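You operate a simulated robot arm through the tools that you are given. There is no shell and no other tool.

You are at the controls of a simulated robot arm. One attempt, no reset.

## Task
Push both discs up out of the orange mould and put them in the green tray.
Fine: use the orange lever; lower it again, then free the yellow knob. Where these are worked on the way, their far stop is far enough and under half their travel is too little: orange lever.

It is judged by the outcome, as a careful person would: the job done as asked, and still so three seconds after it is handed in. It fails if anything else is knocked over, pushed out of place, dropped, spilled or broken.

## Robot
A 7-joint arm with a two-finger parallel gripper, fixed in place. Base frame: the origin is at the foot of the arm, x ahead of it, y to its left, z up; the work surface is at about z = 30. Units: mm, rad, N and s.
With the tool pointing down near the work surface it reaches from about 260 to 680 mm from the base axis. Its first joint turns from -2.897 to 2.897 rad. Payload 2.5 kg.
The TCP is the grasp point between the finger pads, 30 mm short of the fingertips. In the tool frame z runs along the fingers and y along their closing line. Largest opening 94 mm; finger width 28, thickness 10; the body of the gripper, 50 by 96 mm, starts 55 mm behind the TCP.
Orientation is told as [roll, pitch, yaw] about the base's x, y, z axes, in that order, counted from this pose: with the fingers straight down and closing along the base's y, the tool's x points along the base's -x, its y along +y and its z along -z.

## Interface
- The arm moves only by the tool jog_arm. Its argument "deltas" is a list of rows, each a list of 3 entries, a list of its own where there are three numbers: the turn, a rotation vector about the tool's x, y, z in units of 45 degrees (1.0 is 45 degrees), then the shift along the tool's x, y, z in units of 100 mm (1.0 is 100 mm), then the opening, from 0 (shut) to 1 (fully open). In form: [[[rx, ry, rz], [x, y, z], grip], ...]. A call has 1 to 20 rows; each row is the pose to reach, as a shift and turn from the pose commanded when the call began, along the tool's axes at that moment. A call with a number of a shift or a turn outside -1 to 1 is refused whole. Rows are played at 5 a second. More than 50 mm and 0.15 rad between two rows, or a gripper value outside its range, and nothing of the call is played. Where a pose cannot be reached the arm comes as near as it can. A force on the tool above 60 N (or 10 N above the force at the start of the call, whichever is more), or a blocked arm, ends the call early, and 0.2 s more pass. Each finger travels about 72 mm/s and halts on what it meets, pressing with about 32 N; the grip force reading is that of the motor and also rises with nothing between the fingers. The clock runs only during rows and for 0.2 s after the last one: add rows that repeat a pose to give the fingers time. It gives the time, the measured TCP pose, the force on the tool (base axes), the opening and the grip force at its end, in the units of the frame above (readings bear some noise), with the torque about the TCP (base axes, N m) and any sound that the robot's microphone picked up.
- Cameras (640 x 400 px; columns grow to the right, rows downward): "scene" is fixed at [48.6, -648.9, 670.2]; the picture's right is [0.65, -0.76, 0.00], its down [-0.50, -0.43, -0.75] and it looks along [0.57, 0.49, -0.66] (base axes); focal length 364 px, centre (320, 200). "wrist" rides on the gripper at [76, 14, -102] in the tool frame; the picture's right is [-0.18, 0.98, 0.00], its down [-0.75, -0.14, -0.64] and it looks along [-0.63, -0.12, 0.77] (tool axes); focal length 243 px, centre (320, 200). There is no depth. A picture from a camera that has moved, and an enlarged one, comes with that camera's place and axes in the base frame and with its lens.
- snapshot(camera): a new picture of that camera. No time passes.
- zoom(camera, box): a new picture of the part [left, top, right, bottom] of that camera's present view, enlarged. No time passes.
- job_done(): hands the job in; it is judged then, once.

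Nothing tells you positions but the pictures and the camera data. Unless the task says otherwise, let go and move clear before handing in.

The tools are called after ">>>" as a command line: name --argument value ..., lists and objects as JSON in quotes. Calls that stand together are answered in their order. jog_arm: Moves the arm, as the interface text tells. Its arguments: {"type":"object","properties":{"deltas":{"type":"array"}},"required":["deltas"]} The other tools are called the same way: snapshot (camera) takes a picture; zoom (camera, box) takes an enlarged picture of a part of a camera's view; job_done () hands the job in.

At the start:

```text
time_s: 0.0
tcp_pos: [476.7, -227.7, 343.7]
ee_rot: [0.001, -0.001, 0.002]
ft_force: [0.0, -0.4, -0.4]
moment: [0.0, -0.04, -0.01]
grip_width: 94.1
grip_force: 0.0
```

scene: 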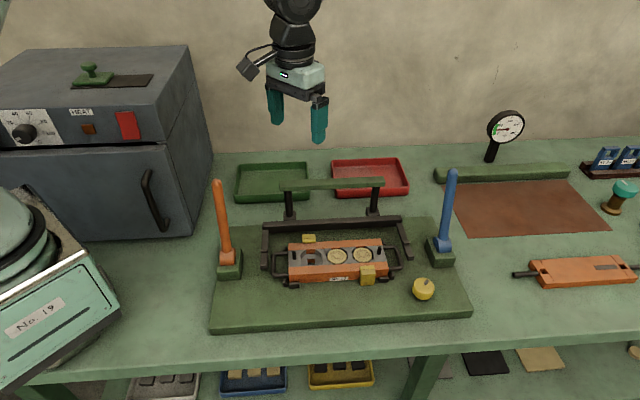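
wrist: 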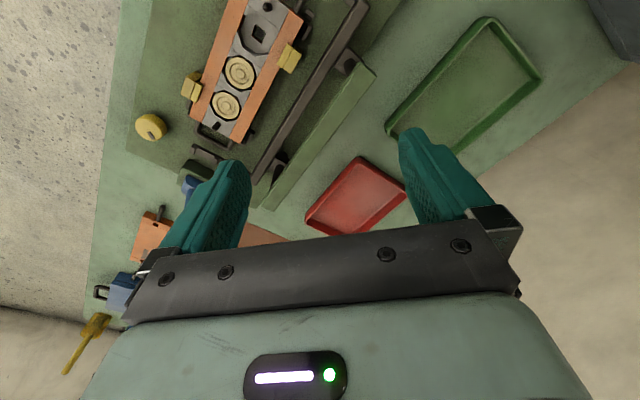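

I see an orange mould with two round discs on a green fixture base, with an orange lever (left), a blue lever (right), a yellow knob, and a green tray behind. I'll take closer looks before moving.

>>> zoom --camera "scene" --box '[200, 160, 480, 335]'

>>> zoom --camera "scene" --box '[270, 215, 410, 302]'

>>> zoom --camera "wrist" --box '[120, 0, 400, 175]'

```text
2.29 times, centred on (340, 248) of scene
camera zoom: at [48.6, -648.9, 670.2], right [0.65, -0.76, 0.0], down [-0.5, -0.43, -0.75], along [0.57, 0.49, -0.66], focal length 831 px, centre (274, 91)
```

zoom: 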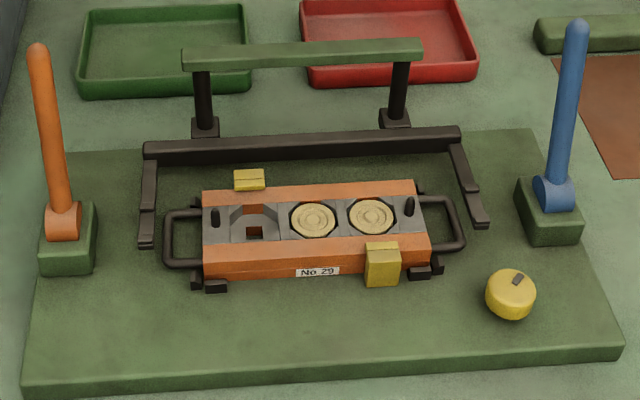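

```text
4.57 times, centred on (340, 258) of scene
camera zoom: at [48.6, -648.9, 670.2], right [0.65, -0.76, 0.0], down [-0.5, -0.43, -0.75], along [0.57, 0.49, -0.66], focal length 1663 px, centre (229, -67)
```

zoom: 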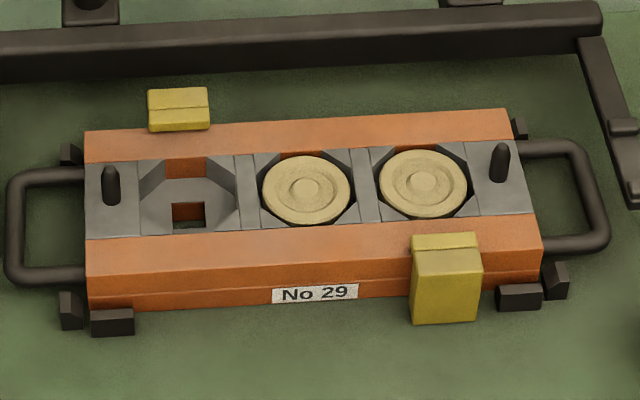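

```text
2.29 times, centred on (260, 88) of wrist
camera zoom: at [400.7, -212.9, 446.7], right [0.18, 0.98, 0.0], down [0.75, -0.14, 0.64], along [0.63, -0.12, -0.77], focal length 555 px, centre (457, 457)
```

zoom: 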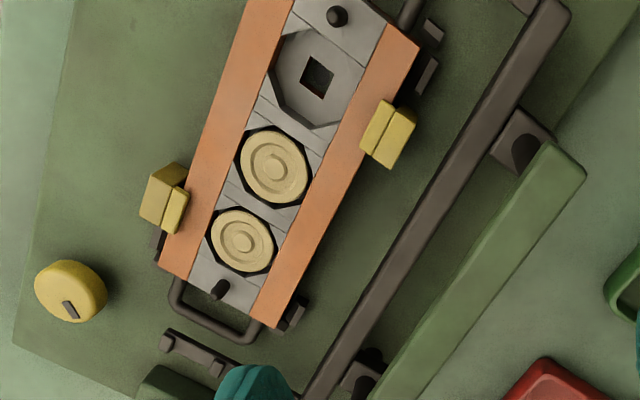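

The orange lever stands left of the mould, the two discs are in the right-hand cavities with yellow clamps on the rim, and the yellow knob is at the front right. I'll raise the arm and pull back to look at the lever and mould from another side.

>>> jog_arm --deltas '[[[0, 0, 0.1], [0.1, 0.1, -0.3], 0.5], [[0, 0, 0.25], [0.3, 0.3, -0.6], 0.5], [[0, 0, 0.4], [0.55, 0.55, -0.8], 0.5], [[0, 0, 0.5], [0.8, 0.8, -0.8], 0.5], [[0, 0, 0.55], [0.95, 0.9, -0.8], 0.5]]'

```text
time_s: 1.2
tcp_pos: [381.5, -137.8, 423.4]
ee_rot: [-0.001, 0.0, -0.433]
ft_force: [0.5, 0.5, 0.1]
moment: [-0.01, -0.03, 0.03]
grip_width: 46.9
grip_force: 0.1
```

The gripper is up and clear. I'll carry on back and turn the wrist so the camera looks along the fixture.

>>> jog_arm --deltas '[[[0, 0, 0.12], [0.3, 0.1, 0], 0.5], [[0, 0, 0.24], [0.6, 0.2, 0], 0.5], [[0, 0, 0.36], [0.85, 0.3, 0], 0.5], [[0, 0, 0.45], [0.98, 0.33, 0], 0.5], [[0, 0, 0.45], [0.98, 0.33, 0], 0.5]]'

>>> snapshot --camera "wrist"

>>> zoom --camera "scene" --box '[380, 210, 480, 310]'

>>> zoom --camera "scene" --box '[190, 165, 290, 295]'

```text
time_s: 2.4
tcp_pos: [307.0, -67.6, 416.8]
ee_rot: [-0.014, 0.014, -0.79]
ft_force: [0.4, -0.5, 0.4]
moment: [-0.02, 0.06, 0.0]
grip_width: 47.1
grip_force: 0.0
```

```text
taken
camera wrist: at [265.5, -4.0, 522.0], right [0.83, 0.56, -0.02], down [0.44, -0.64, 0.63], along [0.34, -0.53, -0.78], focal length 243 px, centre (320, 200)
```

wrist: 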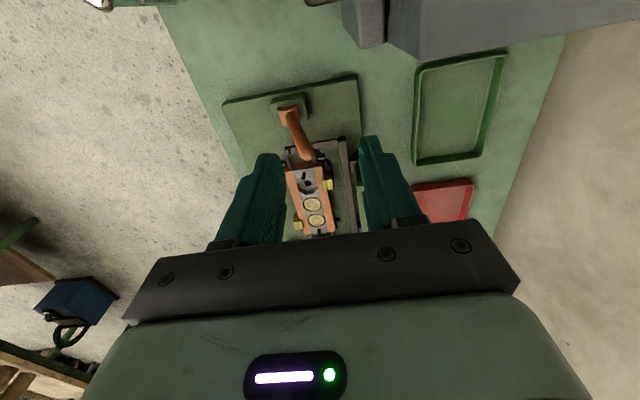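

```text
4.00 times, centred on (430, 260) of scene
camera zoom: at [48.6, -648.9, 670.2], right [0.65, -0.76, 0.0], down [-0.5, -0.43, -0.75], along [0.57, 0.49, -0.66], focal length 1455 px, centre (-120, -40)
```

zoom: 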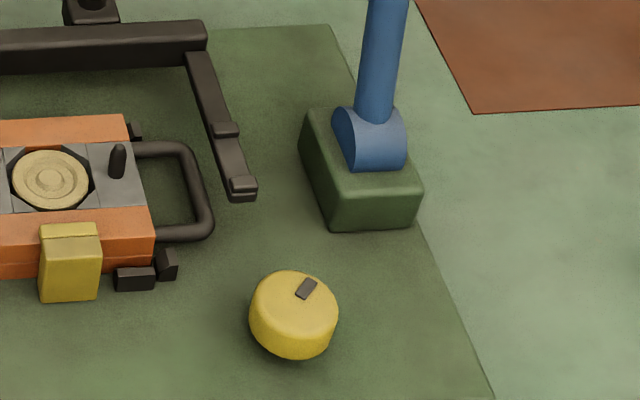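

```text
3.08 times, centred on (240, 230) of scene
camera zoom: at [48.6, -648.9, 670.2], right [0.65, -0.76, 0.0], down [-0.5, -0.43, -0.75], along [0.57, 0.49, -0.66], focal length 1119 px, centre (566, 108)
```

zoom: 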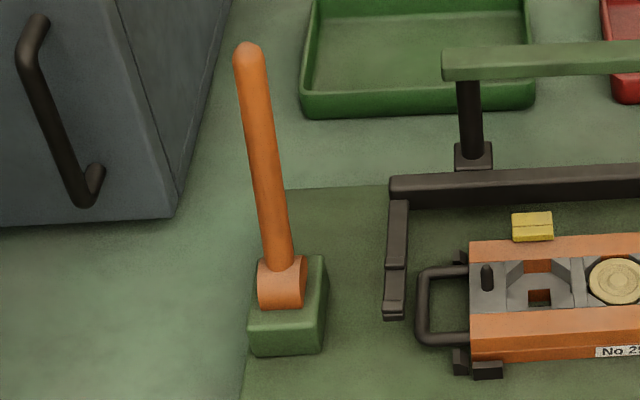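

The lever is now in the wrist view. I'll enlarge it to work out its lean and position.

>>> zoom --camera "wrist" --box '[200, 60, 400, 250]'

>>> zoom --camera "wrist" --box '[265, 80, 365, 180]'

>>> snapshot --camera "scene"

```text
2.11 times, centred on (300, 155) of wrist
camera zoom: at [265.5, -4.0, 522.0], right [0.83, 0.56, -0.02], down [0.44, -0.64, 0.63], along [0.34, -0.53, -0.78], focal length 511 px, centre (362, 295)
```

zoom: 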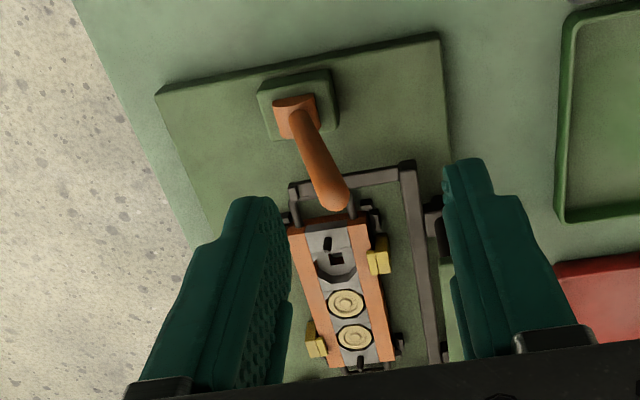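

```text
4.00 times, centred on (315, 130) of wrist
camera zoom: at [265.5, -4.0, 522.0], right [0.83, 0.56, -0.02], down [0.44, -0.64, 0.63], along [0.34, -0.53, -0.78], focal length 970 px, centre (340, 480)
```

zoom: 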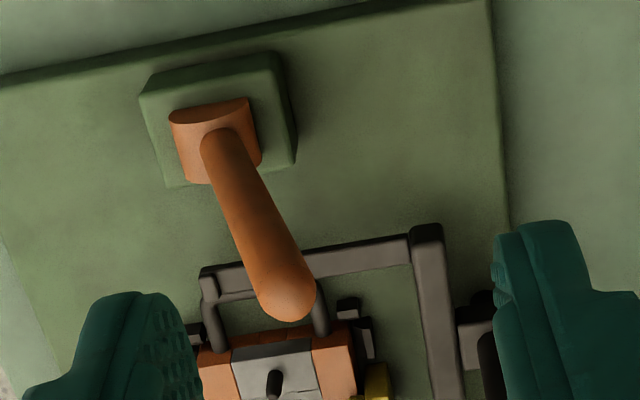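

```text
taken
```

scene: 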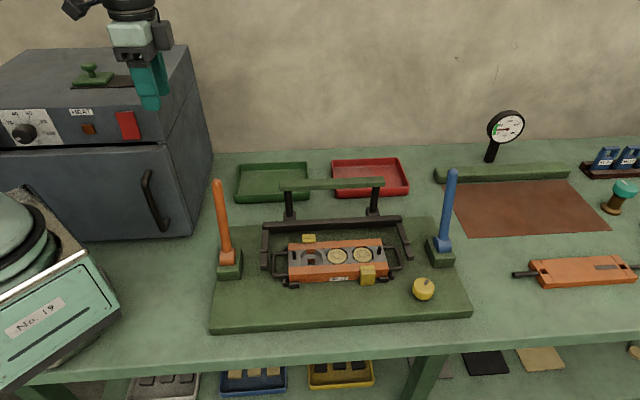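

Triangulating, the lever's pivot is near (301,-172,78) and its tip near (333,-145,232), so it leans about 15° to the rear. I'll close the fingers and come down on its rear side so I can push it forward.

>>> jog_arm --deltas '[[[0, 0, 0], [-0.2, -0.03, 0.2], 0], [[0, 0, 0], [-0.4, -0.06, 0.45], 0], [[0, 0, 0], [-0.6, -0.09, 0.7], 0], [[0, 0, 0], [-0.734, -0.104, 0.9], 0], [[0, 0, 0], [-0.734, -0.104, 0.98], 0]]'

>>> snapshot --camera "wrist"

>>> snapshot --camera "scene"

```text
time_s: 3.6
tcp_pos: [351.8, -126.5, 325.6]
ee_rot: [-0.001, 0.001, -0.784]
ft_force: [0.0, 0.4, 0.5]
moment: [-0.02, -0.01, 0.01]
grip_width: 0.2
grip_force: 31.8
```

```text
taken
camera wrist: at [308.5, -61.7, 429.2], right [0.82, 0.57, 0.0], down [0.43, -0.63, 0.64], along [0.36, -0.53, -0.77], focal length 243 px, centre (320, 200)
```

wrist: 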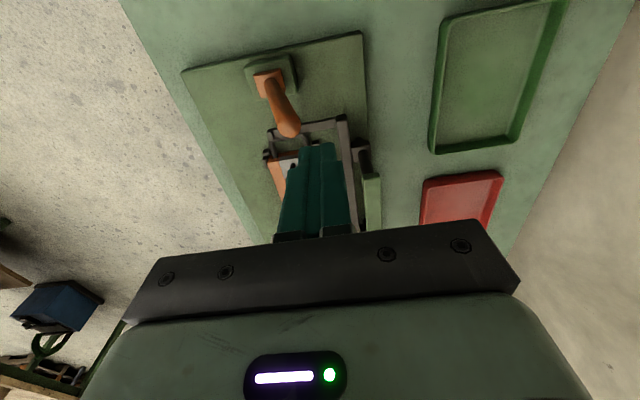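

```text
taken
```

scene: 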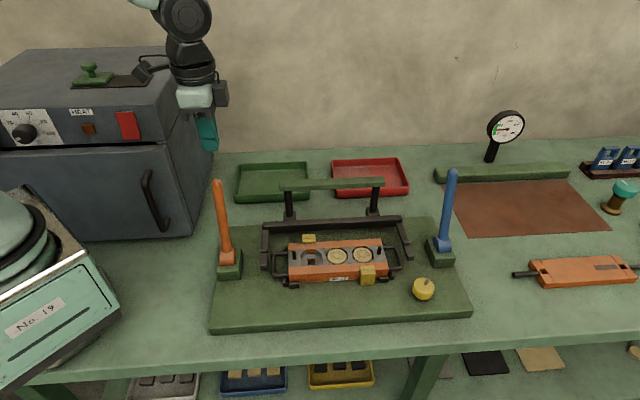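

Tip position checks out at about (334,-147,232). I'll step a little further behind the lever and go down beside it.

>>> jog_arm --deltas '[[[0, 0, 0], [0, 0.15, 0.1], 0], [[0, 0, 0], [0, 0.15, 0.4], 0], [[0, 0, 0], [0, 0.15, 0.7], 0], [[0, 0, 0], [0, 0.15, 0.98], 0]]'

>>> jog_arm --deltas '[[[0, 0, 0], [0, 0, 0.1], 0], [[0, 0, 0], [0, 0, 0.21], 0], [[0, 0, 0], [0, 0, 0.21], 0]]'

>>> zoom --camera "scene" --box '[150, 100, 350, 300]'

>>> snapshot --camera "wrist"

```text
time_s: 4.6
tcp_pos: [362.7, -115.9, 229.4]
ee_rot: [0.001, 0.0, -0.782]
ft_force: [-0.2, 0.5, -0.2]
moment: [-0.01, 0.0, 0.0]
grip_width: 0.0
grip_force: 32.1
```

```text
time_s: 5.4
tcp_pos: [363.0, -116.8, 208.0]
ee_rot: [-0.001, 0.0, -0.785]
ft_force: [0.3, -0.3, 0.7]
moment: [0.01, 0.04, 0.01]
grip_width: 0.3
grip_force: 32.1
```

```text
2.00 times, centred on (250, 200) of scene
camera zoom: at [48.6, -648.9, 670.2], right [0.65, -0.76, 0.0], down [-0.5, -0.43, -0.75], along [0.57, 0.49, -0.66], focal length 727 px, centre (460, 200)
```

zoom: 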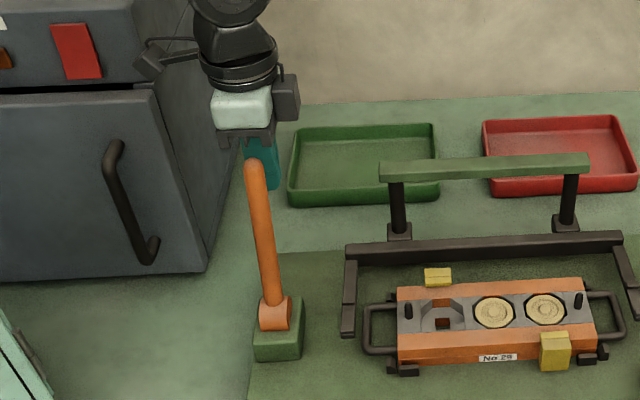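

```text
taken
camera wrist: at [318.9, -51.4, 310.6], right [0.82, 0.57, 0.0], down [0.43, -0.63, 0.64], along [0.36, -0.53, -0.77], focal length 243 px, centre (320, 200)
```

wrist: 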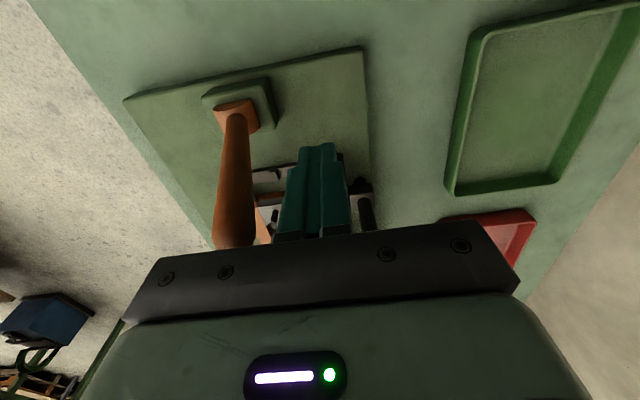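

The closed fingers are beside the lever on its rear side. I'll now push it forward gradually, watching the force.

>>> jog_arm --deltas '[[[0, 0, 0], [0, -0.1, 0], 0], [[0, 0, 0], [0, -0.2, 0], 0], [[0, 0, 0], [0, -0.3, 0], 0], [[0, 0, 0], [0, -0.4, 0], 0], [[0, 0, 0], [0, -0.5, 0], 0]]'

>>> zoom --camera "scene" --box '[200, 130, 420, 300]'

```text
time_s: 6.6
tcp_pos: [327.4, -150.9, 206.3]
ee_rot: [-0.001, 0.001, -0.784]
ft_force: [0.8, 0.9, 1.1]
moment: [-0.03, 0.01, -0.01]
grip_width: 0.2
grip_force: 31.9
```

```text
2.35 times, centred on (310, 215) of scene
camera zoom: at [48.6, -648.9, 670.2], right [0.65, -0.76, 0.0], down [-0.5, -0.43, -0.75], along [0.57, 0.49, -0.66], focal length 856 px, centre (344, 165)
```

zoom: 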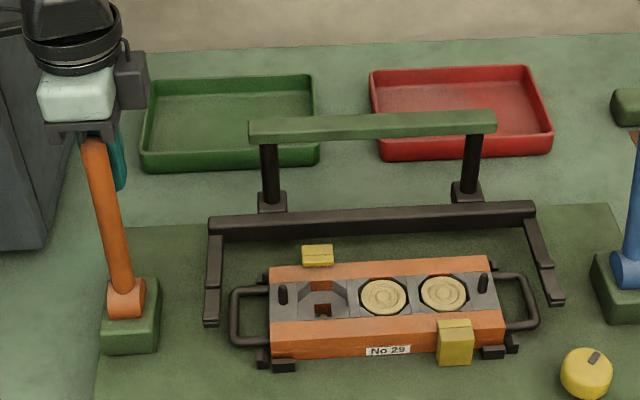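

The lever is moving with almost no resistance. I'll keep pushing it toward the front.

>>> jog_arm --deltas '[[[0, 0, 0], [0, -0.12, 0], 0], [[0, 0, 0], [0, -0.24, 0], 0], [[0, 0, 0], [0, -0.36, 0], 0], [[0, 0, 0], [0, -0.48, 0.02], 0], [[0, 0, 0], [0, -0.6, 0.06], 0]]'

>>> zoom --camera "scene" --box '[180, 130, 420, 300]'

```text
time_s: 7.8
tcp_pos: [283.9, -193.0, 201.0]
ee_rot: [0.0, 0.001, -0.785]
ft_force: [0.3, 1.7, 2.1]
moment: [0.05, -0.03, 0.02]
grip_width: 0.1
grip_force: 32.3
```

```text
2.35 times, centred on (300, 215) of scene
camera zoom: at [48.6, -648.9, 670.2], right [0.65, -0.76, 0.0], down [-0.5, -0.43, -0.75], along [0.57, 0.49, -0.66], focal length 856 px, centre (367, 165)
```

zoom: 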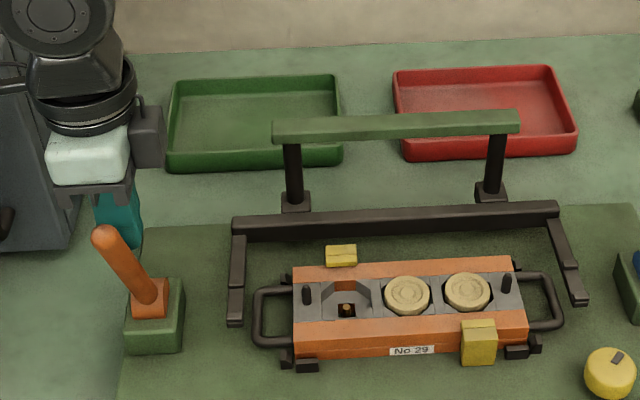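

The discs are rising as the lever comes forward. I'll continue along its arc in small steps toward the far stop.

>>> jog_arm --deltas '[[[0, 0, 0], [0, -0.09, 0.02], 0], [[0, 0, 0], [0, -0.18, 0.03], 0], [[0, 0, 0], [0, -0.26, 0.05], 0], [[0, 0, 0], [0, -0.34, 0.08], 0]]'

>>> zoom --camera "scene" --box '[180, 130, 420, 300]'

```text
time_s: 8.8
tcp_pos: [270.0, -208.8, 196.5]
ee_rot: [0.011, -0.004, -0.77]
ft_force: [4.8, 11.9, 19.6]
moment: [0.24, 0.02, -0.06]
grip_width: 0.2
grip_force: 32.4
stopped in row 4: the force on the tool passed its limit at 73 N (the readings are from after the stop); the commanded pose is now the measured one
```

```text
2.35 times, centred on (300, 215) of scene
camera zoom: at [48.6, -648.9, 670.2], right [0.65, -0.76, 0.0], down [-0.5, -0.43, -0.75], along [0.57, 0.49, -0.66], focal length 856 px, centre (367, 165)
```

zoom: 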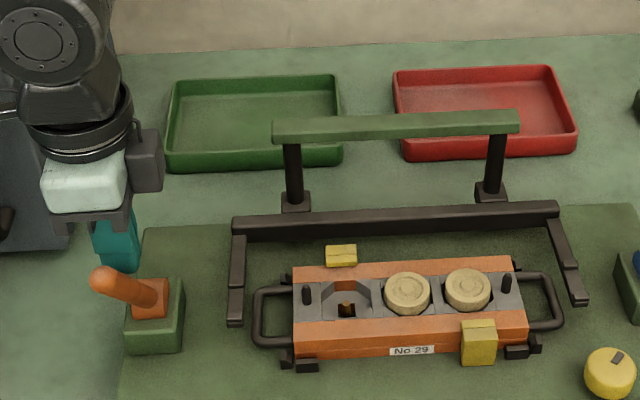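

The lever has met a hard stop at about 40° forward and the discs stand proud of the mould. I'll back off gently and check that the lever and discs stay put.

>>> jog_arm --deltas '[[[0, 0, 0], [0, 0.05, -0.02], 0], [[0, 0, 0], [0, 0.15, -0.06], 0], [[0, 0, 0], [0, 0.3, -0.1], 0], [[0, 0, 0], [0, 0.4, -0.2], 0]]'

>>> zoom --camera "scene" --box '[180, 130, 420, 300]'

>>> zoom --camera "scene" --box '[270, 215, 410, 302]'

```text
time_s: 9.8
tcp_pos: [296.2, -183.2, 215.2]
ee_rot: [0.009, -0.004, -0.773]
ft_force: [0.5, 0.2, 0.9]
moment: [-0.02, 0.01, 0.01]
grip_width: 0.0
grip_force: 31.6
```

```text
2.35 times, centred on (300, 215) of scene
camera zoom: at [48.6, -648.9, 670.2], right [0.65, -0.76, 0.0], down [-0.5, -0.43, -0.75], along [0.57, 0.49, -0.66], focal length 856 px, centre (367, 165)
```

zoom: 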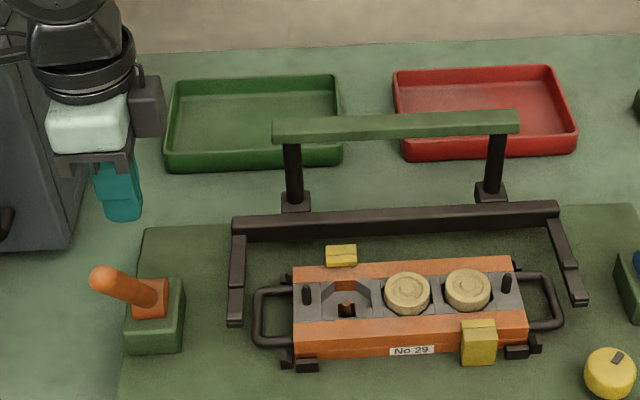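

```text
4.57 times, centred on (340, 258) of scene
camera zoom: at [48.6, -648.9, 670.2], right [0.65, -0.76, 0.0], down [-0.5, -0.43, -0.75], along [0.57, 0.49, -0.66], focal length 1663 px, centre (229, -67)
```

zoom: 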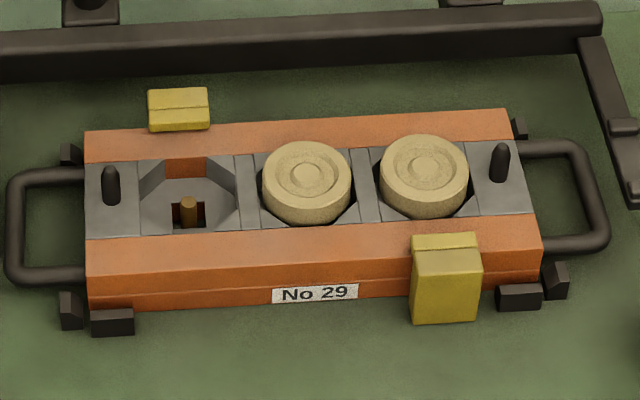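

The lever stays where I left it and both discs stand about 8 mm above the mould. I'll press once more slowly to confirm this really is the far stop.

>>> jog_arm --deltas '[[[0, 0, 0], [0, -0.15, 0.08], 0], [[0, 0, 0], [0, -0.28, 0.15], 0], [[0, 0, 0], [0, -0.34, 0.187], 0], [[0, 0, 0], [0, -0.36, 0.187], 0], [[0, 0, 0], [0, -0.38, 0.187], 0], [[0, 0, 0], [0, -0.4, 0.187], 0]]'

>>> zoom --camera "scene" --box '[180, 130, 420, 300]'

```text
time_s: 11.2
tcp_pos: [268.8, -208.4, 196.9]
ee_rot: [0.009, -0.004, -0.77]
ft_force: [10.8, 9.9, -0.3]
moment: [0.28, -0.27, -0.01]
grip_width: 0.1
grip_force: 32.3
```

```text
2.35 times, centred on (300, 215) of scene
camera zoom: at [48.6, -648.9, 670.2], right [0.65, -0.76, 0.0], down [-0.5, -0.43, -0.75], along [0.57, 0.49, -0.66], focal length 856 px, centre (367, 165)
```

zoom: 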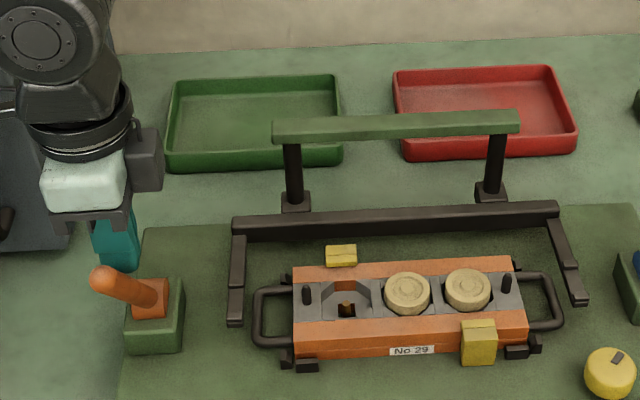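

That's confirmed as the far stop: about 15 N of contact and no further movement. I'll retract up and clear, then head over to the discs.

>>> jog_arm --deltas '[[[0, 0, 0], [0, 0.1, -0.05], 0], [[0, 0, 0], [0, 0.3, -0.2], 0], [[0, 0, 0], [-0.1, 0.45, -0.55], 0], [[0, 0, 0], [-0.3, 0.45, -0.9], 0.2], [[0, 0, 0], [-0.6, 0.45, -1.0], 0.4], [[0, 0, 0], [-0.9, 0.4, -1.0], 0.6]]'

>>> snapshot --camera "wrist"

>>> snapshot --camera "scene"

```text
time_s: 12.6
tcp_pos: [358.1, -246.5, 296.7]
ee_rot: [0.008, -0.004, -0.774]
ft_force: [-0.2, 0.5, -1.3]
moment: [0.01, 0.04, -0.02]
grip_width: 56.3
grip_force: 0.1
```

```text
taken
camera wrist: at [313.6, -181.5, 399.9], right [0.82, 0.57, 0.01], down [0.44, -0.63, 0.64], along [0.37, -0.52, -0.77], focal length 243 px, centre (320, 200)
```

wrist: 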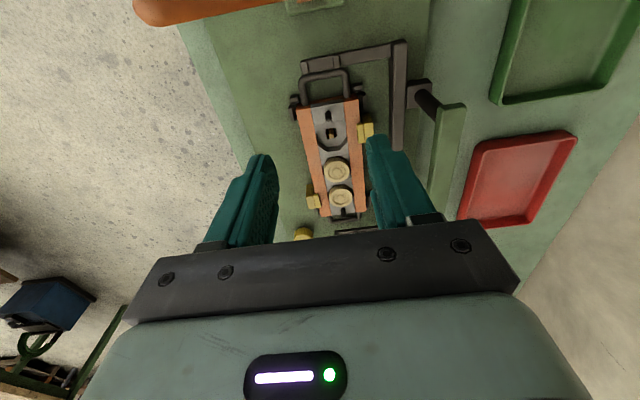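

```text
taken
```

scene: 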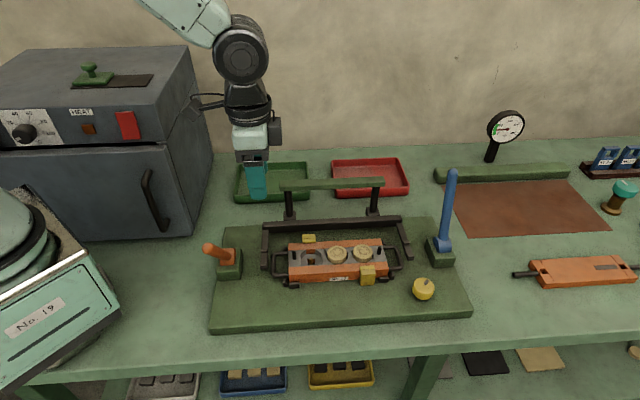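

The discs, clamps and mould are now between the fingers in the wrist view. I'll zoom in to locate the discs precisely.

>>> zoom --camera "wrist" --box '[270, 60, 430, 240]'

>>> zoom --camera "scene" --box '[310, 225, 400, 295]'

```text
2.22 times, centred on (350, 150) of wrist
camera zoom: at [313.6, -181.5, 399.9], right [0.82, 0.57, 0.01], down [0.44, -0.63, 0.64], along [0.37, -0.52, -0.77], focal length 539 px, centre (253, 311)
```

zoom: 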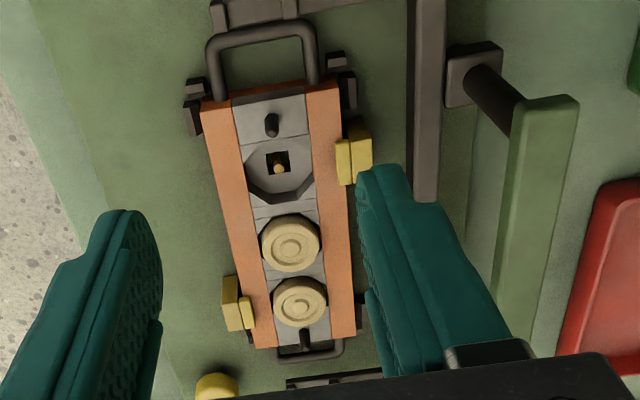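

```text
5.71 times, centred on (355, 260) of scene
camera zoom: at [48.6, -648.9, 670.2], right [0.65, -0.76, 0.0], down [-0.5, -0.43, -0.75], along [0.57, 0.49, -0.66], focal length 2078 px, centre (120, -143)
```

zoom: 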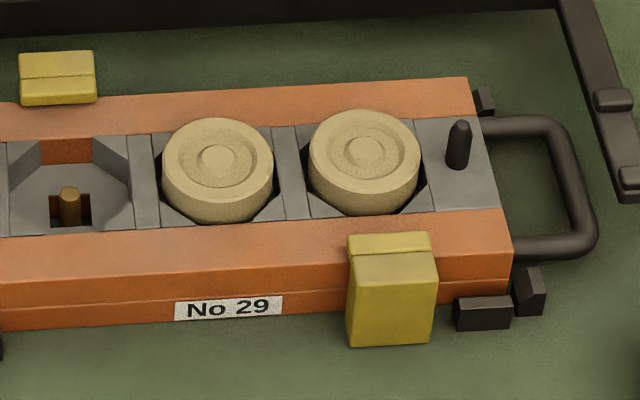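

Disc 1 is at about (462,-341) and disc 2 at about (502,-381), with tops near z ≈ 63. The fixture is turned by −45°, which matches my wrist angle, so I'll move above disc 1.

>>> jog_arm --deltas '[[[0, 0, 0.014], [-0.25, 0.01, 0.1], 0.6], [[0, 0, 0.014], [-0.5, 0.02, 0.25], 0.6], [[0, 0, 0.014], [-0.75, 0.03, 0.45], 0.6], [[0, 0, 0.014], [-0.95, 0.05, 0.65], 0.6], [[0, 0, 0.014], [-0.98, 0.05, 0.65], 0.6]]'

>>> snapshot --camera "wrist"

```text
time_s: 13.8
tcp_pos: [434.1, -308.6, 233.0]
ee_rot: [0.011, -0.004, -0.784]
ft_force: [-0.3, 0.8, 0.2]
moment: [-0.01, -0.02, 0.03]
grip_width: 56.2
grip_force: 0.1
```

```text
taken
camera wrist: at [389.8, -245.1, 335.0], right [0.82, 0.57, 0.01], down [0.43, -0.63, 0.64], along [0.37, -0.53, -0.77], focal length 243 px, centre (320, 200)
```

wrist: 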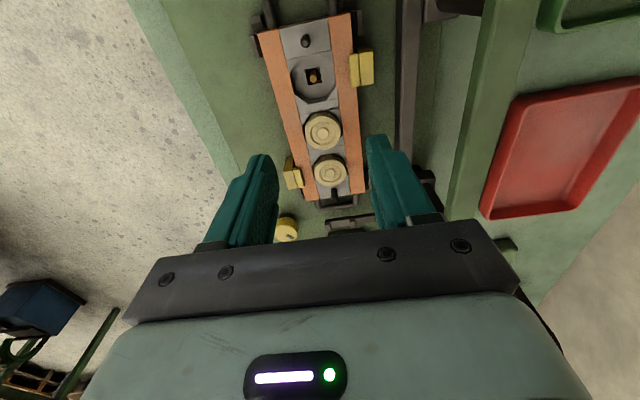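

The positions agree with the earlier fix, so disc 1 is at about (463.5,-342.5). I'll move over it and descend to a hover.

>>> jog_arm --deltas '[[[0, 0, 0], [-0.22, -0.015, 0.2], 0.58], [[0, 0, 0], [-0.447, -0.032, 0.4], 0.58], [[0, 0, 0], [-0.447, -0.032, 0.7], 0.58], [[0, 0, 0], [-0.447, -0.032, 0.95], 0.58], [[0, 0, 0], [-0.447, -0.032, 1.0], 0.58]]'

>>> snapshot --camera "wrist"

>>> zoom --camera "scene" --box '[260, 160, 420, 290]'

```text
time_s: 15.0
tcp_pos: [463.8, -342.3, 131.5]
ee_rot: [0.008, -0.003, -0.784]
ft_force: [-0.4, -0.3, 0.1]
moment: [-0.01, 0.03, -0.05]
grip_width: 54.4
grip_force: 0.0
```

```text
taken
camera wrist: at [418.9, -279.6, 235.6], right [0.82, 0.57, 0.01], down [0.43, -0.63, 0.64], along [0.37, -0.53, -0.77], focal length 243 px, centre (320, 200)
```

wrist: 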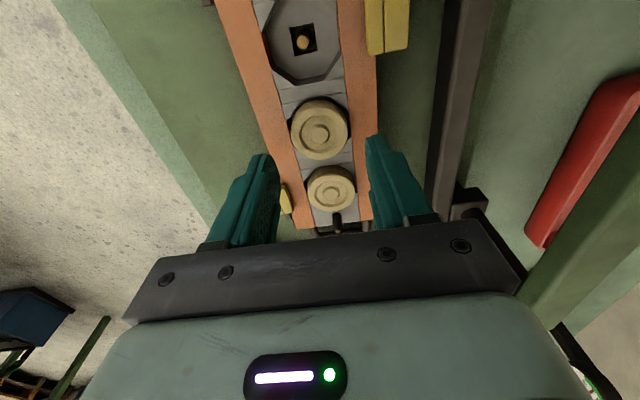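

```text
3.08 times, centred on (340, 225) of scene
camera zoom: at [48.6, -648.9, 670.2], right [0.65, -0.76, 0.0], down [-0.5, -0.43, -0.75], along [0.57, 0.49, -0.66], focal length 1119 px, centre (258, 123)
```

zoom: 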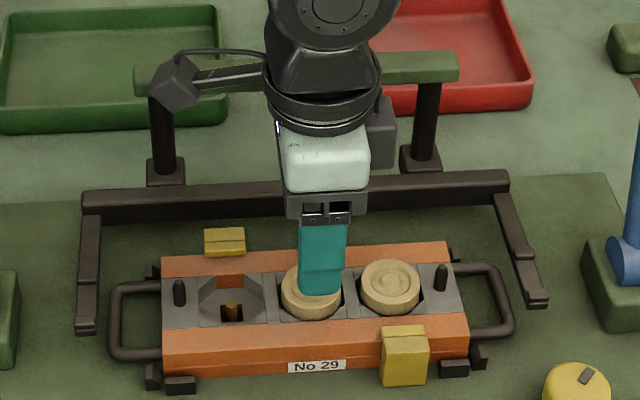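

I'm centred over disc 1. I'll descend most of the way with the fingers straddling it, then check the height.

>>> jog_arm --deltas '[[[0, 0, 0], [0, 0, 0.12], 0.58], [[0, 0, 0], [0, 0, 0.22], 0.58], [[0, 0, 0], [0, 0, 0.32], 0.58], [[0, 0, 0], [0, 0, 0.36], 0.58]]'

>>> snapshot --camera "wrist"

>>> zoom --camera "scene" --box '[290, 215, 400, 290]'

```text
time_s: 16.0
tcp_pos: [464.0, -343.2, 97.0]
ee_rot: [0.009, -0.003, -0.784]
ft_force: [0.2, -0.3, -1.3]
moment: [0.0, 0.07, 0.0]
grip_width: 54.7
grip_force: 0.2
```

```text
taken
camera wrist: at [419.4, -279.1, 199.6], right [0.82, 0.57, 0.01], down [0.43, -0.63, 0.64], along [0.37, -0.53, -0.77], focal length 243 px, centre (320, 200)
```

wrist: 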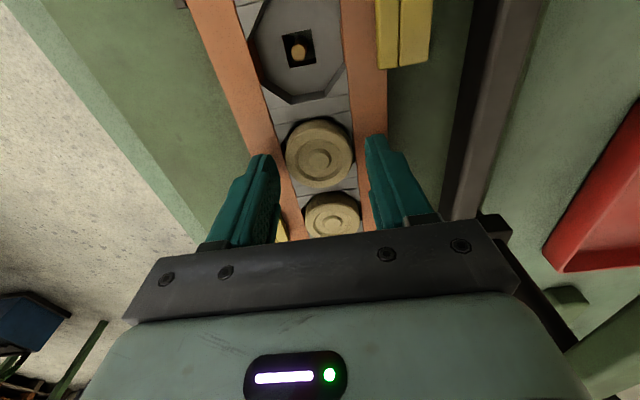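

```text
5.33 times, centred on (345, 252) of scene
camera zoom: at [48.6, -648.9, 670.2], right [0.65, -0.76, 0.0], down [-0.5, -0.43, -0.75], along [0.57, 0.49, -0.66], focal length 1940 px, centre (187, -80)
```

zoom: 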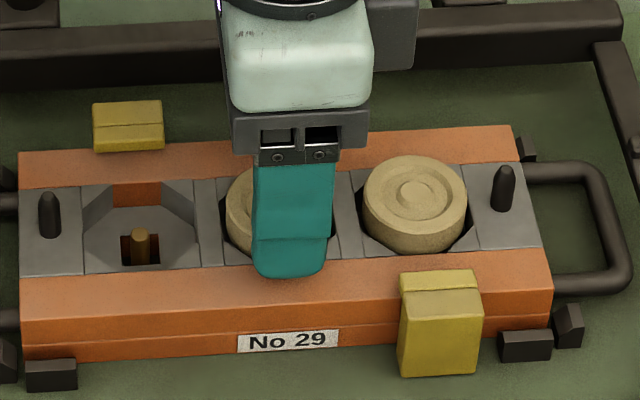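

The fingers straddle disc 1 with the tips at z ≈ 67. I estimate the mould's top at 52–55, so I'll go down a little further in small steps.

>>> jog_arm --deltas '[[[0, 0, 0], [0, 0, 0.05], 0.58], [[0, 0, 0], [0, 0, 0.09], 0.58], [[0, 0, 0], [0, 0, 0.09], 0.58]]'

>>> zoom --camera "scene" --box '[290, 215, 400, 290]'

>>> zoom --camera "wrist" --box '[200, 80, 440, 260]'

```text
time_s: 16.8
tcp_pos: [464.9, -342.7, 90.2]
ee_rot: [0.008, -0.003, -0.785]
ft_force: [-15.6, 13.5, 42.9]
moment: [-0.26, 1.68, -0.61]
grip_width: 54.8
grip_force: 0.5
```

```text
5.33 times, centred on (345, 252) of scene
camera zoom: at [48.6, -648.9, 670.2], right [0.65, -0.76, 0.0], down [-0.5, -0.43, -0.75], along [0.57, 0.49, -0.66], focal length 1940 px, centre (187, -80)
```

zoom: 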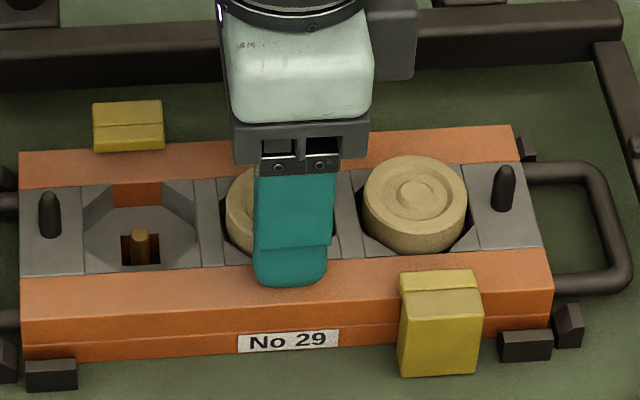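

```text
2.22 times, centred on (320, 170) of wrist
camera zoom: at [420.6, -278.8, 193.1], right [0.82, 0.57, 0.01], down [0.43, -0.63, 0.64], along [0.37, -0.53, -0.77], focal length 539 px, centre (320, 267)
```

zoom: 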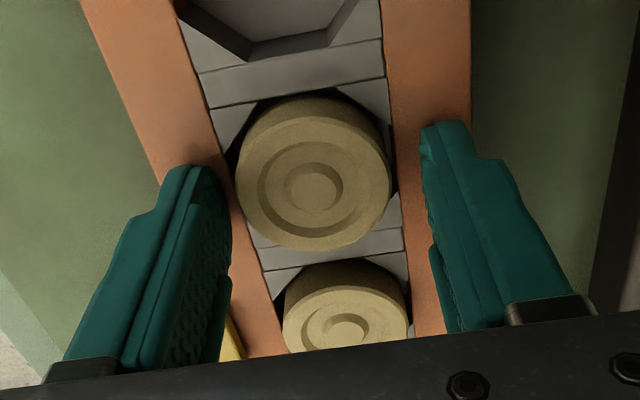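

The fingertips have touched the mould rails, so the rail top is at z ≈ 60. I'll lift about 3 mm off them and then close on the disc.

>>> jog_arm --deltas '[[[0, 0, 0], [0, 0, -0.035], 0.58], [[0, 0, 0], [0, 0, -0.035], 0.58]]'

>>> zoom --camera "scene" --box '[290, 215, 400, 290]'

```text
time_s: 17.4
tcp_pos: [464.2, -342.2, 90.9]
ee_rot: [0.007, -0.006, -0.783]
ft_force: [0.4, -0.5, 2.7]
moment: [-0.09, 0.09, 0.07]
grip_width: 54.8
grip_force: 0.1
```

```text
5.33 times, centred on (345, 252) of scene
camera zoom: at [48.6, -648.9, 670.2], right [0.65, -0.76, 0.0], down [-0.5, -0.43, -0.75], along [0.57, 0.49, -0.66], focal length 1940 px, centre (187, -80)
```

zoom: 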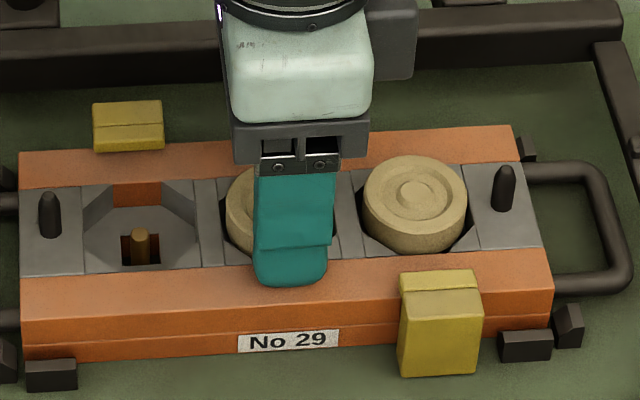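

There's barely any contact now. I'll rise one more millimetre and close the fingers on disc 1.

>>> jog_arm --deltas '[[[0, 0, 0], [0, 0, -0.01], 0.58], [[0, 0, 0], [0, 0, -0.01], 0.5], [[0, 0, 0], [0, 0, -0.01], 0.4], [[0, 0, 0], [0, 0, -0.01], 0.3], [[0, 0, 0], [0, 0, -0.01], 0.3]]'

>>> zoom --camera "wrist" --box '[200, 80, 440, 260]'

>>> zoom --camera "scene" --box '[290, 215, 400, 290]'

```text
time_s: 18.6
tcp_pos: [464.5, -343.2, 93.4]
ee_rot: [0.011, -0.004, -0.785]
ft_force: [0.7, -0.2, 0.4]
moment: [-0.01, -0.03, -0.02]
grip_width: 40.0
grip_force: 31.8
```

```text
2.22 times, centred on (320, 170) of wrist
camera zoom: at [420.2, -278.6, 195.1], right [0.82, 0.57, 0.01], down [0.43, -0.63, 0.64], along [0.37, -0.53, -0.77], focal length 539 px, centre (320, 267)
```

zoom: 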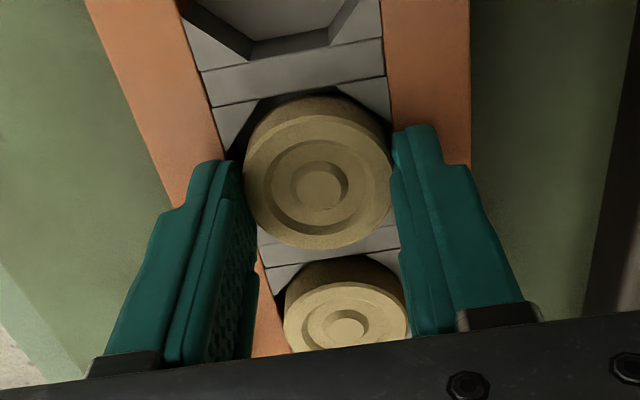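

```text
5.33 times, centred on (345, 252) of scene
camera zoom: at [48.6, -648.9, 670.2], right [0.65, -0.76, 0.0], down [-0.5, -0.43, -0.75], along [0.57, 0.49, -0.66], focal length 1940 px, centre (187, -80)
```

zoom: 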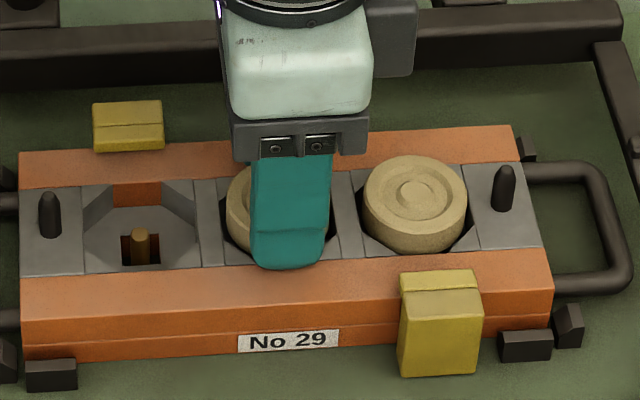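

I have disc 1 between the fingers (40 mm), but the grip is a little shallow. I'll reopen slightly, lower by 1.5 mm and grip again.

>>> jog_arm --deltas '[[[0, 0, 0], [0, 0, 0], 0.5], [[0, 0, 0], [0, 0, 0], 0.5], [[0, 0, 0], [0, 0, 0.017], 0.5], [[0, 0, 0], [0, 0, 0.017], 0.4], [[0, 0, 0], [0, 0, 0.017], 0.3], [[0, 0, 0], [0, 0, 0.017], 0.25], [[0, 0, 0], [0, 0, 0.017], 0.25]]'

```text
time_s: 20.2
tcp_pos: [464.6, -341.5, 91.1]
ee_rot: [0.01, -0.004, -0.784]
ft_force: [0.4, 0.2, 0.0]
moment: [-0.02, 0.03, 0.0]
grip_width: 40.3
grip_force: 31.7
```

I have a firmer grip on disc 1. I'll lift it slowly and check that it comes along.

>>> jog_arm --deltas '[[[0, 0, 0], [0, 0, -0.02], 0.2], [[0, 0, 0], [0, 0, -0.06], 0.2], [[0, 0, 0], [0, 0, -0.12], 0.2], [[0, 0, 0], [0, 0, -0.2], 0.2], [[0, 0, 0], [0, 0, -0.3], 0.2], [[0, 0, 0], [0, 0, -0.3], 0.2]]'

>>> zoom --camera "wrist" --box '[200, 80, 440, 260]'

>>> zoom --camera "scene" --box '[260, 180, 420, 290]'

```text
time_s: 21.6
tcp_pos: [464.5, -342.3, 119.5]
ee_rot: [0.005, -0.004, -0.784]
ft_force: [0.6, -0.1, 0.6]
moment: [0.04, 0.01, 0.01]
grip_width: 40.1
grip_force: 32.3
```

```text
2.22 times, centred on (320, 170) of wrist
camera zoom: at [420.5, -278.6, 223.4], right [0.82, 0.57, 0.01], down [0.43, -0.63, 0.64], along [0.37, -0.53, -0.77], focal length 539 px, centre (320, 267)
```

zoom: 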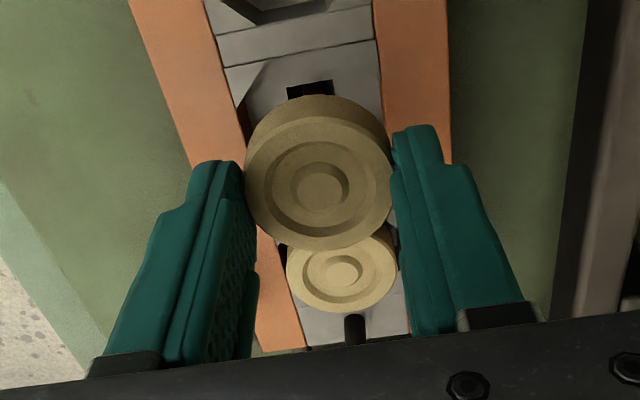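

```text
3.64 times, centred on (340, 235) of scene
camera zoom: at [48.6, -648.9, 670.2], right [0.65, -0.76, 0.0], down [-0.5, -0.43, -0.75], along [0.57, 0.49, -0.66], focal length 1323 px, centre (247, 73)
```

zoom: 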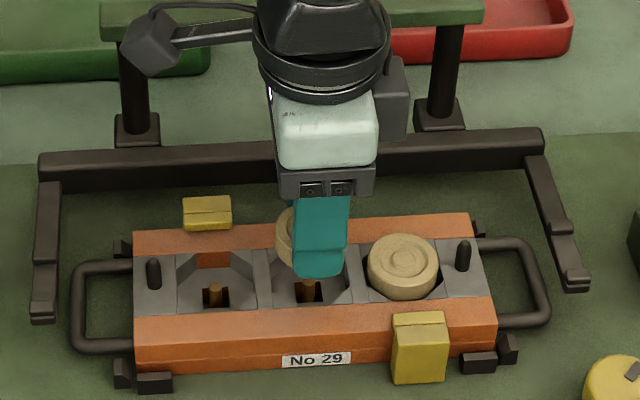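

Disc 1 is lifted clear and the ejector pin shows beneath it. I'll raise it well above the fixture and check the tray and oven before carrying it over.

>>> jog_arm --deltas '[[[0, 0, 0], [0, 0, -0.25], 0.2], [[0, 0, 0], [0, 0, -0.5], 0.2], [[0, 0, 0], [0, 0, -0.75], 0.2], [[0, 0, 0], [0, 0, -1.0], 0.2], [[0, 0, 0], [0, 0, -1.0], 0.2]]'

>>> jog_arm --deltas '[[[0, 0, 0], [0.1, 0.15, -0.1], 0.2], [[0, 0, 0], [0.25, 0.4, -0.2], 0.2], [[0, 0, 0], [0.4, 0.65, -0.3], 0.2], [[0, 0, 0], [0.55, 0.88, -0.3], 0.2], [[0, 0, 0], [0.6, 0.97, -0.3], 0.2]]'

>>> snapshot --camera "scene"

>>> snapshot --camera "wrist"

```text
time_s: 22.8
tcp_pos: [464.1, -343.6, 219.7]
ee_rot: [0.011, -0.003, -0.783]
ft_force: [0.0, 0.2, -0.4]
moment: [0.03, 0.0, 0.01]
grip_width: 40.1
grip_force: 31.2
```

```text
time_s: 24.0
tcp_pos: [487.8, -231.1, 251.2]
ee_rot: [0.008, -0.004, -0.784]
ft_force: [-1.0, 0.8, -0.2]
moment: [-0.02, 0.0, 0.03]
grip_width: 40.2
grip_force: 32.4
```

```text
taken
```

scene: 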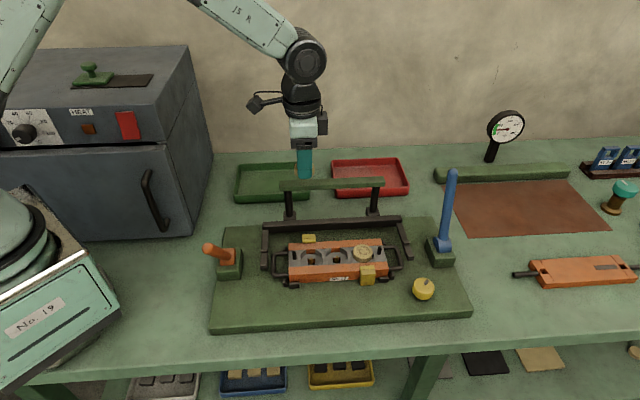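

```text
taken
camera wrist: at [444.2, -166.6, 353.7], right [0.82, 0.57, 0.01], down [0.43, -0.63, 0.64], along [0.37, -0.53, -0.77], focal length 243 px, centre (320, 200)
```

wrist: 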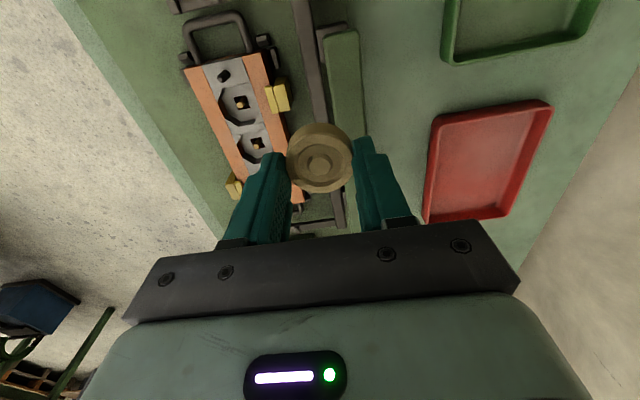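

Disc 1 is held well. I'll look closely at the oven edge and the tray so I can choose a drop spot with good clearance.

>>> zoom --camera "scene" --box '[100, 20, 320, 250]'

>>> zoom --camera "wrist" --box '[400, 0, 640, 150]'

```text
1.74 times, centred on (210, 135) of scene
camera zoom: at [48.6, -648.9, 670.2], right [0.65, -0.76, 0.0], down [-0.5, -0.43, -0.75], along [0.57, 0.49, -0.66], focal length 632 px, centre (511, 313)
```

zoom: 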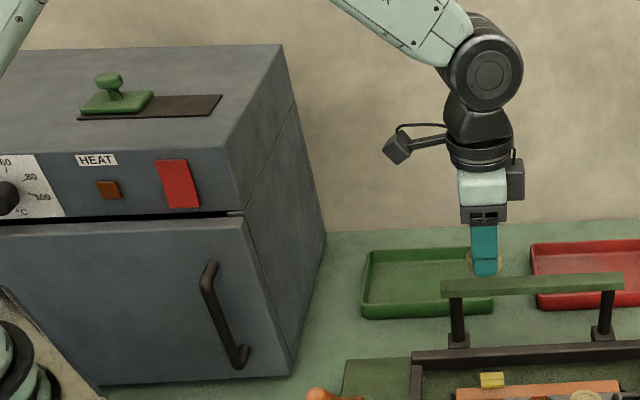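

```text
2.67 times, centred on (520, 75) of wrist
camera zoom: at [444.2, -166.6, 353.7], right [0.82, 0.57, 0.01], down [0.43, -0.63, 0.64], along [0.37, -0.53, -0.77], focal length 647 px, centre (-213, 533)
```

zoom: 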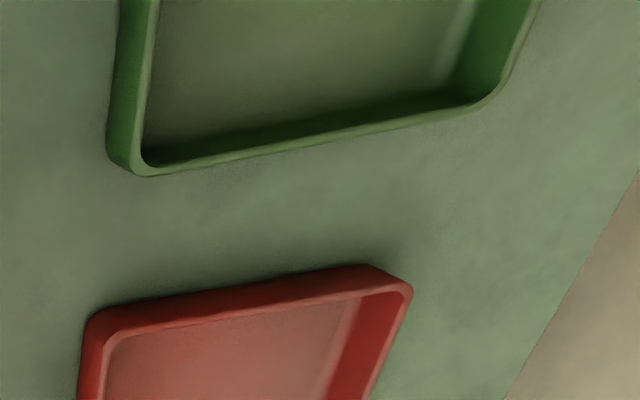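

The oven top is at about z = 370 and the forearm should pass well above it. The tray's centre is near (575,-9), so I'll carry disc 1 there.

>>> jog_arm --deltas '[[[0, 0, 0], [0.1, 0.2, 0], 0.2], [[0, 0, 0], [0.2, 0.45, 0], 0.2], [[0, 0, 0], [0.32, 0.72, 0], 0.2], [[0, 0, 0], [0.44, 0.98, 0], 0.2], [[0, 0, 0], [0.44, 0.98, 0], 0.2]]'

>>> jog_arm --deltas '[[[0, 0, 0], [0.12, 0.25, 0], 0.2], [[0, 0, 0], [0.25, 0.5, 0.1], 0.2], [[0, 0, 0], [0.4, 0.8, 0.3], 0.2], [[0, 0, 0], [0.52, 1.0, 0.5], 0.2], [[0, 0, 0], [0.52, 1.0, 0.6], 0.2]]'

>>> snapshot --camera "scene"

>>> snapshot --camera "wrist"

```text
time_s: 25.2
tcp_pos: [525.6, -130.5, 253.1]
ee_rot: [0.009, -0.004, -0.783]
ft_force: [-0.2, 0.1, -0.2]
moment: [0.02, 0.0, 0.01]
grip_width: 40.1
grip_force: 31.9
```

```text
time_s: 26.4
tcp_pos: [562.7, -23.1, 192.3]
ee_rot: [0.011, -0.005, -0.783]
ft_force: [0.7, 0.4, 0.4]
moment: [0.06, -0.01, 0.0]
grip_width: 39.9
grip_force: 31.9
```

```text
taken
```

scene: 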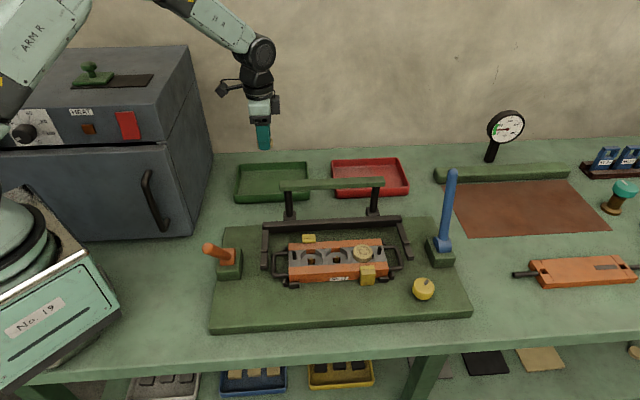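

```text
taken
camera wrist: at [517.8, 40.2, 295.9], right [0.82, 0.57, 0.01], down [0.43, -0.63, 0.64], along [0.37, -0.53, -0.77], focal length 243 px, centre (320, 200)
```

wrist: 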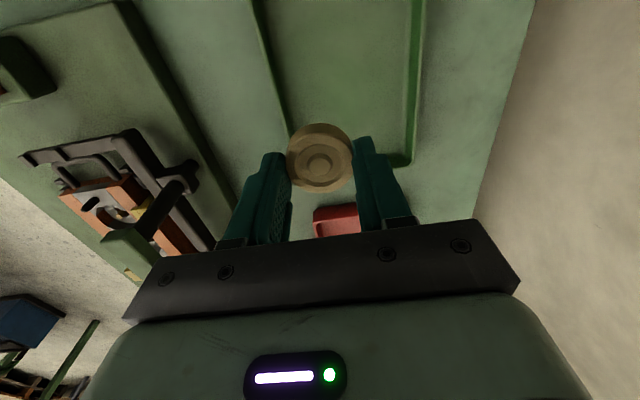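

The disc is above the tray. I'll zoom in to centre it properly between the tray walls before lowering.

>>> zoom --camera "wrist" --box '[220, 0, 460, 190]'

>>> zoom --camera "scene" --box '[220, 90, 330, 210]'

```text
2.11 times, centred on (340, 95) of wrist
camera zoom: at [517.8, 40.2, 295.9], right [0.82, 0.57, 0.01], down [0.43, -0.63, 0.64], along [0.37, -0.53, -0.77], focal length 511 px, centre (278, 421)
```

zoom: 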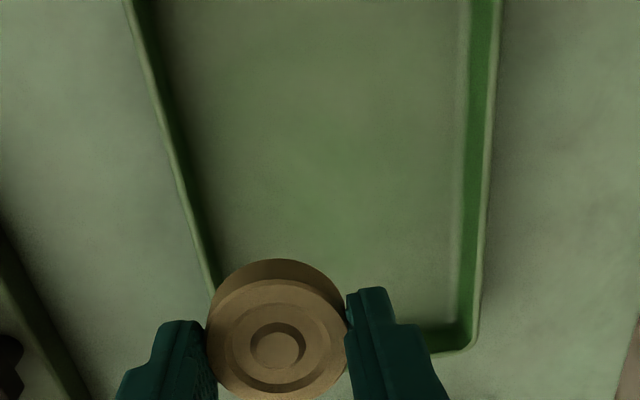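

```text
3.33 times, centred on (275, 150) of scene
camera zoom: at [48.6, -648.9, 670.2], right [0.65, -0.76, 0.0], down [-0.5, -0.43, -0.75], along [0.57, 0.49, -0.66], focal length 1212 px, centre (470, 367)
```

zoom: 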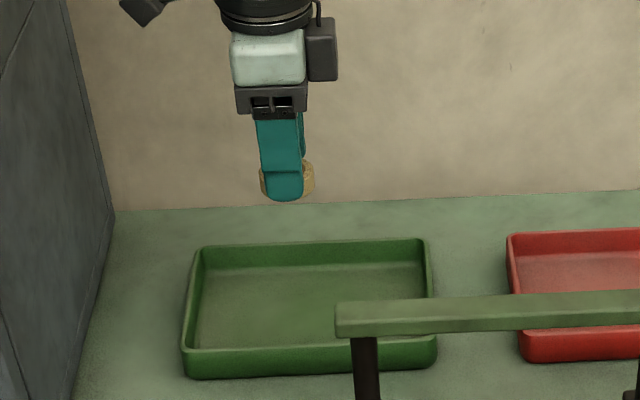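

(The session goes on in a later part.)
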